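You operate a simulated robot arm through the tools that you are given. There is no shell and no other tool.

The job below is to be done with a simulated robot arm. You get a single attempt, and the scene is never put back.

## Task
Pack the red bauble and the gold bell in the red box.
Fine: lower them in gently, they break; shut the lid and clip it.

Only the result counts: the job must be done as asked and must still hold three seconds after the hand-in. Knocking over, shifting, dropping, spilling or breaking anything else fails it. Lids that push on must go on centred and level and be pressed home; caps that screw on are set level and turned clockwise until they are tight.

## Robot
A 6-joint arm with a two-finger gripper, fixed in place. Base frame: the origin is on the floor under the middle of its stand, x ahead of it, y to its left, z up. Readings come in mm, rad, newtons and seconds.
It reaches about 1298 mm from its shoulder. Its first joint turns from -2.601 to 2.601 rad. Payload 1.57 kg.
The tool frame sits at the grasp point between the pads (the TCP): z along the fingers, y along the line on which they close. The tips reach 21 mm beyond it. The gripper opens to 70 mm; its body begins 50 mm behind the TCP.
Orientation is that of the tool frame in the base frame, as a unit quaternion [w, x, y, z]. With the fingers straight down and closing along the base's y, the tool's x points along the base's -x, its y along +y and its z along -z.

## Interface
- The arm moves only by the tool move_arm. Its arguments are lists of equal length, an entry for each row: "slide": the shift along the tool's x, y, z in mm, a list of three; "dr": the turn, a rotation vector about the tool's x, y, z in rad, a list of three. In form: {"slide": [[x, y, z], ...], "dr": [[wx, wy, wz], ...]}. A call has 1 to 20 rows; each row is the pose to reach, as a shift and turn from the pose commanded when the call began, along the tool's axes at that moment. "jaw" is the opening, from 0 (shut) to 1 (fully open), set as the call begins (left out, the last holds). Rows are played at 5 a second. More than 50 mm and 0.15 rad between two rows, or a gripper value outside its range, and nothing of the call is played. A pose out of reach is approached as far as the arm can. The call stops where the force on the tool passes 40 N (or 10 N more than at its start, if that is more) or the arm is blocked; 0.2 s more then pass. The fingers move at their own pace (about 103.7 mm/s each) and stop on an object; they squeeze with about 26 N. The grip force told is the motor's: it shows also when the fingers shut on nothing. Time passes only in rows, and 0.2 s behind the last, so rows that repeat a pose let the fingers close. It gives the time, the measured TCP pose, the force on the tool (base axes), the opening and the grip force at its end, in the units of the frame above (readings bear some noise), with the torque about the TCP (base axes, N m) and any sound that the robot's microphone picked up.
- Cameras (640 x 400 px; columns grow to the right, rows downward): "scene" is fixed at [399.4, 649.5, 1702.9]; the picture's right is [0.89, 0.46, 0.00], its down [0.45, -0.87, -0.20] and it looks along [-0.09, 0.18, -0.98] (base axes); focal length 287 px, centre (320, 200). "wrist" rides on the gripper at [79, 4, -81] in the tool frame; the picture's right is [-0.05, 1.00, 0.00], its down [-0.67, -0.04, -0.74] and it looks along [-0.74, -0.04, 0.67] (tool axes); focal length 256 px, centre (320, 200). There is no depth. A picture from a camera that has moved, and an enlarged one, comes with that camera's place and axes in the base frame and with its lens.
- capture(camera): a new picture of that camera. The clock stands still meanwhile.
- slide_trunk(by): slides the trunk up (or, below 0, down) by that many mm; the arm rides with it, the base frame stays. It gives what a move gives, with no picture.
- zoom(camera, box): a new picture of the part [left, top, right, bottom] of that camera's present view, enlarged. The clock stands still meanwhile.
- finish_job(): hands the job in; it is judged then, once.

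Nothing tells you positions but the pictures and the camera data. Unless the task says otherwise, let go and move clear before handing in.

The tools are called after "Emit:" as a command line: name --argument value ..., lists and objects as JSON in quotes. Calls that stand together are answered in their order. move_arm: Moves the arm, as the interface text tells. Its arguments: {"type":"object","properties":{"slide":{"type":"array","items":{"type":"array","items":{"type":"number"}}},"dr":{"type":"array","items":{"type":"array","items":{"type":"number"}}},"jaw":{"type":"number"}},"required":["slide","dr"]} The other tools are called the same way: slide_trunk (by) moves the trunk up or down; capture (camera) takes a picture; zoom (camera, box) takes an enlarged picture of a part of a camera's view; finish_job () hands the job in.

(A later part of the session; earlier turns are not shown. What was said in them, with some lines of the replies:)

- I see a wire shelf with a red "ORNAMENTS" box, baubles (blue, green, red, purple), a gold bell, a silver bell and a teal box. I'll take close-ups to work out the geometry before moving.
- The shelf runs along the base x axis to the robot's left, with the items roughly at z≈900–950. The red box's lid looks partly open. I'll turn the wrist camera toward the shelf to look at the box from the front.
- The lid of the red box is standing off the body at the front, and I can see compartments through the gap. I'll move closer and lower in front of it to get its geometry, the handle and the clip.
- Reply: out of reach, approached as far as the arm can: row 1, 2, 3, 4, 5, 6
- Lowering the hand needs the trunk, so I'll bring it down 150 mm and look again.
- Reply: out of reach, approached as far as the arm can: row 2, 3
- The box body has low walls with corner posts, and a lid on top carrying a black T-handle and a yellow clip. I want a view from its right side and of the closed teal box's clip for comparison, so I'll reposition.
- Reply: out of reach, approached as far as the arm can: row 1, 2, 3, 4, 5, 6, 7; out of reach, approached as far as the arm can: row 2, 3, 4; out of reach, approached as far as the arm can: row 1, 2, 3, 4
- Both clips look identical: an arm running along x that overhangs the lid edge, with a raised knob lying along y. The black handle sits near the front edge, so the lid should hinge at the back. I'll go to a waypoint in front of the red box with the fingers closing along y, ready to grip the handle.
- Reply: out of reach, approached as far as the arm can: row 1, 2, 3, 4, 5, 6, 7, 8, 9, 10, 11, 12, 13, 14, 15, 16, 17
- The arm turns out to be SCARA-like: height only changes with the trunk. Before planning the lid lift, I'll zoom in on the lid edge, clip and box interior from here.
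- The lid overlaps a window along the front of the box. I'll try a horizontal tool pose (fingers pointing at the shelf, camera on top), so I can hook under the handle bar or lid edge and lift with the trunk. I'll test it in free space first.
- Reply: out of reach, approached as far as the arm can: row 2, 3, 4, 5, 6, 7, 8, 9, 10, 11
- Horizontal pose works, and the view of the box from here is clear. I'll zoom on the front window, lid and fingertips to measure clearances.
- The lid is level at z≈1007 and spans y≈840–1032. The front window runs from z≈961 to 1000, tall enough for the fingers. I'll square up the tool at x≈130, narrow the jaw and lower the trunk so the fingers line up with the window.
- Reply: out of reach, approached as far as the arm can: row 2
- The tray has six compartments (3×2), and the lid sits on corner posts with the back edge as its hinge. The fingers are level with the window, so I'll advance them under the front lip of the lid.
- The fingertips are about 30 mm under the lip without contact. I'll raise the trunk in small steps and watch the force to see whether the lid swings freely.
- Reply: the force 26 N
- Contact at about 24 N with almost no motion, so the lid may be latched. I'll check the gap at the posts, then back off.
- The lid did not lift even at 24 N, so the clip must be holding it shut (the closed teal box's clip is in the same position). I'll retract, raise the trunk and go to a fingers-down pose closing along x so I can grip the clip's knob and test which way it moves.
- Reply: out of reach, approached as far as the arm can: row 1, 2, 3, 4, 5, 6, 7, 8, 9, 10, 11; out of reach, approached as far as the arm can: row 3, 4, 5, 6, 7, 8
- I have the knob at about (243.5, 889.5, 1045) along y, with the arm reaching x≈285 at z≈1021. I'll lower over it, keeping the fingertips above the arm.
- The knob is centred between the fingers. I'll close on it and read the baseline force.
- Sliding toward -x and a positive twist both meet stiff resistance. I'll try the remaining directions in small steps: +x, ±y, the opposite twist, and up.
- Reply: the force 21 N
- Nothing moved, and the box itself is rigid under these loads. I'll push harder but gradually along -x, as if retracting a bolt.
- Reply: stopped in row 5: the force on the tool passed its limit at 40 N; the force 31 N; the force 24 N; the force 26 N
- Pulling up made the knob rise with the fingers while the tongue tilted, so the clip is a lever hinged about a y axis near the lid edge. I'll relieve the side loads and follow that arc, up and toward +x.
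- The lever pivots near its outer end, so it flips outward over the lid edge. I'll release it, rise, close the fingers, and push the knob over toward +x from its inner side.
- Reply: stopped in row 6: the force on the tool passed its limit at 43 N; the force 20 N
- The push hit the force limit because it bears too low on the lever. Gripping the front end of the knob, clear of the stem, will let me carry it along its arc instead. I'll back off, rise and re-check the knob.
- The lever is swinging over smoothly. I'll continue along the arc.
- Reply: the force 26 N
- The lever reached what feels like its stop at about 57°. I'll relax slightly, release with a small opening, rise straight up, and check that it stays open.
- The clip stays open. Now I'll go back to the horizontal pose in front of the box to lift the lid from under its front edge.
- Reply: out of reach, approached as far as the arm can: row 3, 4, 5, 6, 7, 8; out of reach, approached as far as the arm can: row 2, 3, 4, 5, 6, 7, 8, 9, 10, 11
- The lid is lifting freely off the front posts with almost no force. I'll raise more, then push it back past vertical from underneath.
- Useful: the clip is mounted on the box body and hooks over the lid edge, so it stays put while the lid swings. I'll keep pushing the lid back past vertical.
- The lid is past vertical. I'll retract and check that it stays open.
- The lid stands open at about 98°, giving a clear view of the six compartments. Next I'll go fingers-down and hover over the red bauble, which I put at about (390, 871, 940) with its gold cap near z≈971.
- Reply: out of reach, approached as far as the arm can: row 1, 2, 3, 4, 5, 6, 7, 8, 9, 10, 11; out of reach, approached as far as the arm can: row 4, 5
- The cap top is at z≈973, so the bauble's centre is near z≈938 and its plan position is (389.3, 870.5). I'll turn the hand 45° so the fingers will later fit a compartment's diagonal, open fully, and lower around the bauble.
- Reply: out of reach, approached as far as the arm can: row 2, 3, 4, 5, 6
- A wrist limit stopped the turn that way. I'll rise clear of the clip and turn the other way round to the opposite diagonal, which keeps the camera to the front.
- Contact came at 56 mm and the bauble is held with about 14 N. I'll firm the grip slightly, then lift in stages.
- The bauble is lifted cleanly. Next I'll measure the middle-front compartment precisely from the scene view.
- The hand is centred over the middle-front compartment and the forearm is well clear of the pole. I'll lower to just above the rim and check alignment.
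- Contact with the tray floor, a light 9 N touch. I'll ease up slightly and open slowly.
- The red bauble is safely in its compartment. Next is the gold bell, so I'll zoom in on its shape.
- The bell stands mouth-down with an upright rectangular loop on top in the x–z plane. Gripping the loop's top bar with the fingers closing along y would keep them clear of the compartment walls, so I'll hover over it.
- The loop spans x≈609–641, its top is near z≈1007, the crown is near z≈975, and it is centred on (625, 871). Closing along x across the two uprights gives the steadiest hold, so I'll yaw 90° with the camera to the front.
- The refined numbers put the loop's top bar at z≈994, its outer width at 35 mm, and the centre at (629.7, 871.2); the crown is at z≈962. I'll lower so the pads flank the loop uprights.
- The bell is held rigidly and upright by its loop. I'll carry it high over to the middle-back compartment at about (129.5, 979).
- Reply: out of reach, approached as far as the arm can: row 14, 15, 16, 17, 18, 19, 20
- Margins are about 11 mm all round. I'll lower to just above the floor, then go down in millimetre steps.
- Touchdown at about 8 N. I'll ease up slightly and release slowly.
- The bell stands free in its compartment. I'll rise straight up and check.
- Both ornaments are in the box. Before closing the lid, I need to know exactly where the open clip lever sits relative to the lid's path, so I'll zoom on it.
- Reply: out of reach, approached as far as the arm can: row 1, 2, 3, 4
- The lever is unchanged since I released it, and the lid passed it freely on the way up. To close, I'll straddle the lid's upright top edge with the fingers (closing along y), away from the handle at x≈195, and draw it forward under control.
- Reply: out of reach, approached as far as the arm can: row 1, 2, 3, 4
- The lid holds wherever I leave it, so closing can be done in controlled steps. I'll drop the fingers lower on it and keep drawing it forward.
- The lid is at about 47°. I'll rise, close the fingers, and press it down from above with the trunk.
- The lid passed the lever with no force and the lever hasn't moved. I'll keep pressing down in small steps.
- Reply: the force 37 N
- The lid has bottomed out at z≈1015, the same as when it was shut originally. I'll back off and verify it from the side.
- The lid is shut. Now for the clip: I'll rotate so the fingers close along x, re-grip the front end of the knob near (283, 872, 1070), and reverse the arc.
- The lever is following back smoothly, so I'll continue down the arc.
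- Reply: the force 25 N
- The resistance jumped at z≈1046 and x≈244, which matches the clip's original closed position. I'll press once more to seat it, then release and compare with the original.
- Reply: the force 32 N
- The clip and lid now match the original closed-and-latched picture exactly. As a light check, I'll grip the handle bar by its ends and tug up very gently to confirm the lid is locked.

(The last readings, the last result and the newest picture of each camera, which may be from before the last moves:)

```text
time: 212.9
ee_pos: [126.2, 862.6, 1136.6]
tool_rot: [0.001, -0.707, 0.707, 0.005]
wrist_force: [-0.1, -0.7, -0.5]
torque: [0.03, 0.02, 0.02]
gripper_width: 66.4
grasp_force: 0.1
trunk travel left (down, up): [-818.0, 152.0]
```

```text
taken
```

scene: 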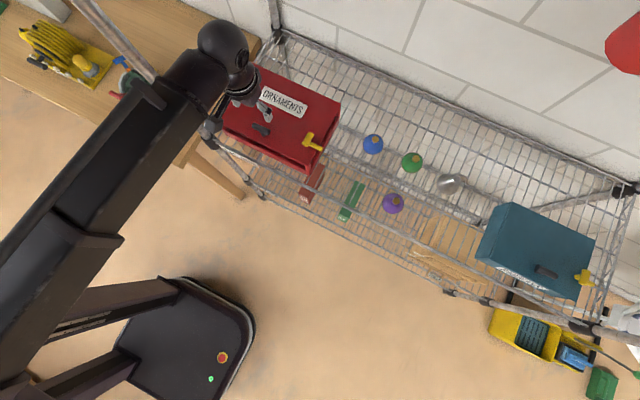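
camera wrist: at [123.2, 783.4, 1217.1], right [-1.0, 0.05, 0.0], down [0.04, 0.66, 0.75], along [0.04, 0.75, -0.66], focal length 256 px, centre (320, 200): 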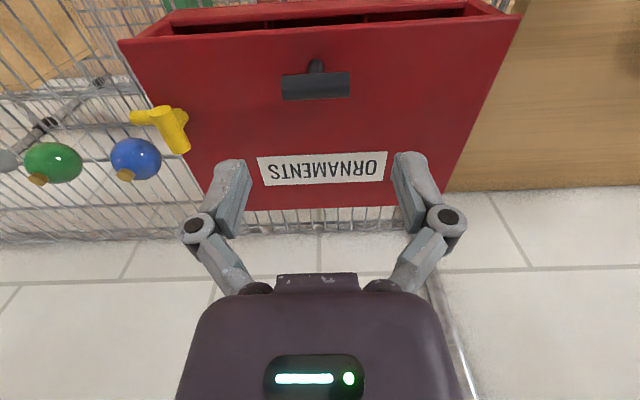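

Emit:
move_arm --slide '[[1.5, -2.4, 0], [1.5, -2.4, 0]]' --dr '[[0, 0, 0], [0, 0, 0]]'

Emit:
slide_trunk --by -70

Emit:
slide_trunk --by -16

Emit:
move_arm --slide '[[0, 0, 0], [0, 0, 0], [0, 0, 0]]' --dr '[[0, 0, 0], [0, 0, 0], [0, 0, 0]]' --jaw 0.55

Emit:
zoom --camera "wrist" --box '[220, 100, 420, 240]'

```text
time: 213.5
ee_pos: [129.9, 860.7, 1136.7]
tool_rot: [0.003, -0.707, 0.707, 0.005]
wrist_force: [-0.5, 0.9, -0.5]
torque: [-0.02, 0.0, 0.0]
gripper_width: 66.6
grasp_force: 0.1
trunk travel left (down, up): [-818.0, 152.0]
```

```text
time: 214.6
ee_pos: [130.9, 860.1, 1068.0]
tool_rot: [-0.002, 0.707, -0.707, -0.004]
wrist_force: [-0.3, 0.4, -0.4]
torque: [0.0, -0.02, -0.04]
gripper_width: 66.6
grasp_force: 0.1
trunk travel left (down, up): [-748.0, 222.0]
```

```text
time: 215.2
ee_pos: [130.4, 861.1, 1050.5]
tool_rot: [0.002, -0.707, 0.707, 0.003]
wrist_force: [0.6, -0.6, -0.1]
torque: [-0.02, 0.0, 0.02]
gripper_width: 66.4
grasp_force: 0.0
trunk travel left (down, up): [-732.0, 238.0]
```

```text
time: 216.0
ee_pos: [130.3, 861.1, 1051.2]
tool_rot: [-0.003, 0.707, -0.707, -0.005]
wrist_force: [-2.3, 1.6, 5.7]
torque: [0.28, 0.09, 0.01]
gripper_width: 43.3
grasp_force: 31.5
trunk travel left (down, up): [-732.0, 238.0]
```

```text
2.86 times, centred on (320, 170) of wrist
camera zoom: at [125.7, 781.5, 1131.5], right [-1.0, 0.05, 0.0], down [0.04, 0.66, 0.75], along [0.04, 0.75, -0.66], focal length 731 px, centre (320, 286)
```

zoom: 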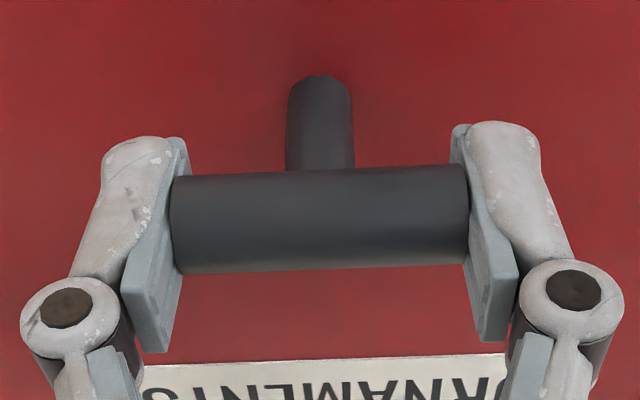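

Emit:
slide_trunk --by 1

Emit:
slide_trunk --by 1

Emit:
slide_trunk --by 1

```text
time: 216.5
ee_pos: [130.4, 861.5, 1052.6]
tool_rot: [0.002, -0.707, 0.707, 0.004]
wrist_force: [-2.8, -0.3, -2.9]
torque: [-0.41, -0.02, -0.01]
gripper_width: 43.2
grasp_force: 32.0
trunk travel left (down, up): [-733.0, 237.0]
```

```text
time: 217.0
ee_pos: [130.6, 860.3, 1052.4]
tool_rot: [-0.001, 0.707, -0.707, -0.003]
wrist_force: [-4.4, -1.4, -6.6]
torque: [-0.99, -0.06, -0.07]
gripper_width: 43.3
grasp_force: 32.4
trunk travel left (down, up): [-734.0, 236.0]
```

```text
time: 217.6
ee_pos: [130.2, 861.2, 1053.0]
tool_rot: [0.001, -0.707, 0.708, 0.004]
wrist_force: [-5.0, -4.1, -13.8]
torque: [-0.89, -0.11, -0.07]
gripper_width: 43.2
grasp_force: 31.7
trunk travel left (down, up): [-735.0, 235.0]
```

The tug builds to about 14 N and the lid doesn't move, so it is locked. I'll undo the tug, release, and move clear.

Emit:
slide_trunk --by -2.5

Emit:
move_arm --slide '[[0, 0, 0], [0, 0, 0], [0, 0, 0]]' --dr '[[0, 0, 0], [0, 0, 0], [0, 0, 0]]' --jaw 0.95

Emit:
slide_trunk --by 100

Emit:
move_arm --slide '[[40, -10, 0], [80, -20, 0], [120, -30, 0], [160, -40, 0], [200, -50, 0], [240, -60, 0], [280, -70, 0]]' --dr '[[0, 0, 0], [0, 0, 0], [0, 0, 0], [0, 0, 0], [0, 0, 0], [0, 0, 0], [0, 0, 0]]'

Emit:
capture --camera "scene"

Emit:
capture --camera "wrist"

```text
time: 218.1
ee_pos: [131.0, 861.0, 1052.1]
tool_rot: [0.003, -0.707, 0.707, 0.006]
wrist_force: [-3.6, -0.5, 5.3]
torque: [0.94, -0.05, 0.02]
gripper_width: 43.5
grasp_force: 32.3
trunk travel left (down, up): [-733.0, 237.0]
```

```text
time: 218.9
ee_pos: [131.2, 860.5, 1052.5]
tool_rot: [0.002, -0.707, 0.707, 0.004]
wrist_force: [-0.6, 0.1, -0.3]
torque: [-0.01, 0.01, 0.0]
gripper_width: 66.7
grasp_force: 0.1
trunk travel left (down, up): [-733.0, 237.0]
```

```text
time: 220.2
ee_pos: [131.4, 861.5, 1150.3]
tool_rot: [0.002, -0.707, 0.707, 0.004]
wrist_force: [0.2, -0.5, -0.5]
torque: [0.02, 0.02, -0.01]
gripper_width: 66.5
grasp_force: 0.1
trunk travel left (down, up): [-833.0, 137.0]
```

```text
time: 221.8
ee_pos: [202.3, 582.1, 1152.6]
tool_rot: [0.003, -0.707, 0.707, 0.005]
wrist_force: [0.5, 0.0, 0.2]
torque: [0.02, 0.02, 0.01]
gripper_width: 66.7
grasp_force: 0.0
out of reach, approached as far as the arm can: row 7
trunk travel left (down, up): [-833.0, 137.0]
```

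```text
taken
```

scene: 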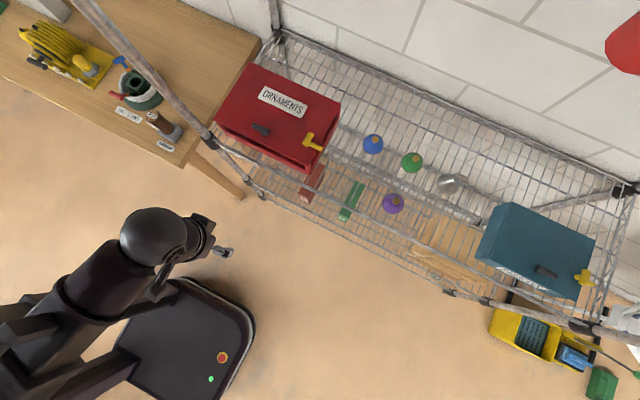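

```text
taken
camera wrist: at [196.8, 501.5, 1232.1], right [-1.0, 0.05, 0.0], down [0.04, 0.66, 0.75], along [0.04, 0.75, -0.66], focal length 256 px, centre (320, 200)
```

wrist: 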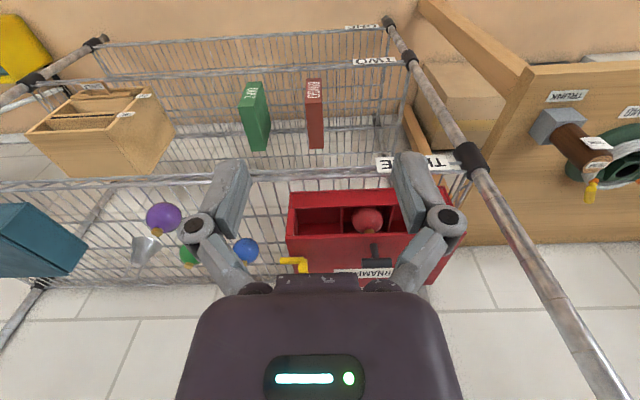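

Emit:
zoom --camera "wrist" --box '[280, 180, 480, 290]'

Emit:
zoom --camera "scene" --box '[200, 50, 360, 190]'

```text
3.20 times, centred on (380, 235) of wrist
camera zoom: at [196.8, 501.5, 1232.1], right [-1.0, 0.05, 0.0], down [0.04, 0.66, 0.75], along [0.04, 0.75, -0.66], focal length 819 px, centre (128, 88)
```

zoom: 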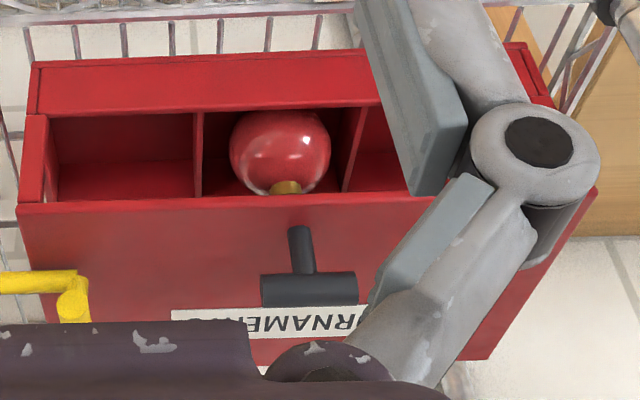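

```text
2.86 times, centred on (280, 120) of scene
camera zoom: at [399.4, 649.5, 1702.9], right [0.89, 0.46, 0.0], down [0.45, -0.87, -0.2], along [-0.09, 0.18, -0.98], focal length 820 px, centre (434, 429)
```

zoom: 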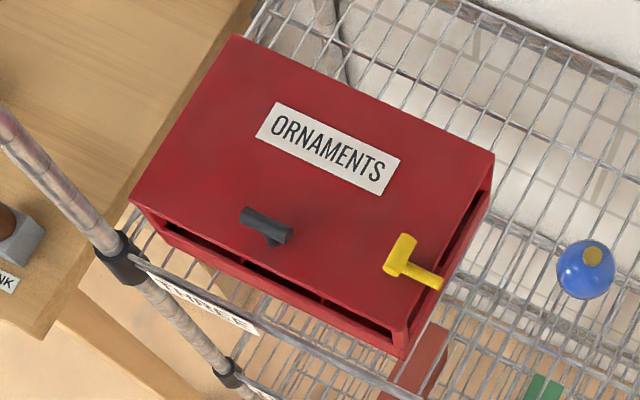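

The red bauble shows intact through the front window, and the bell stood upright in the compartment behind it when I closed the lid. The lid is shut level, the clip is back in its latched position, and nothing else on the shelf has moved. The hand is empty and clear, so I'm handing in.

Emit:
finish_job

```text
The job is handed in.
```

The red bauble and the gold bell are both packed in the red box, with the lid shut and clipped. The job is handed in, but I haven't seen the judged result.

- **Bauble:** it is in the middle-front compartment. I lowered it in millimetre steps and it touched down at about 9 N. It still looked whole through the box's front window after the lid was closed.
- **Bell:** it is in the middle-back compartment, lowered the same way with a touch of about 8 N. It stood upright when I let go, but I couldn't see it once the lid was closed.
- **Lid and clip:** the lid is level, and the clip is back where it was at the start. A gentle upward tug on the handle, up to about 14 N, did not move the lid.

The box was clipped when I started. I first tried to raise the lid with the clip still on (about 24 N), then pushed on the clip up to the 40 N limit while working out how it opens. The box did not shift, and the last overhead picture shows everything else on the shelf where it was.
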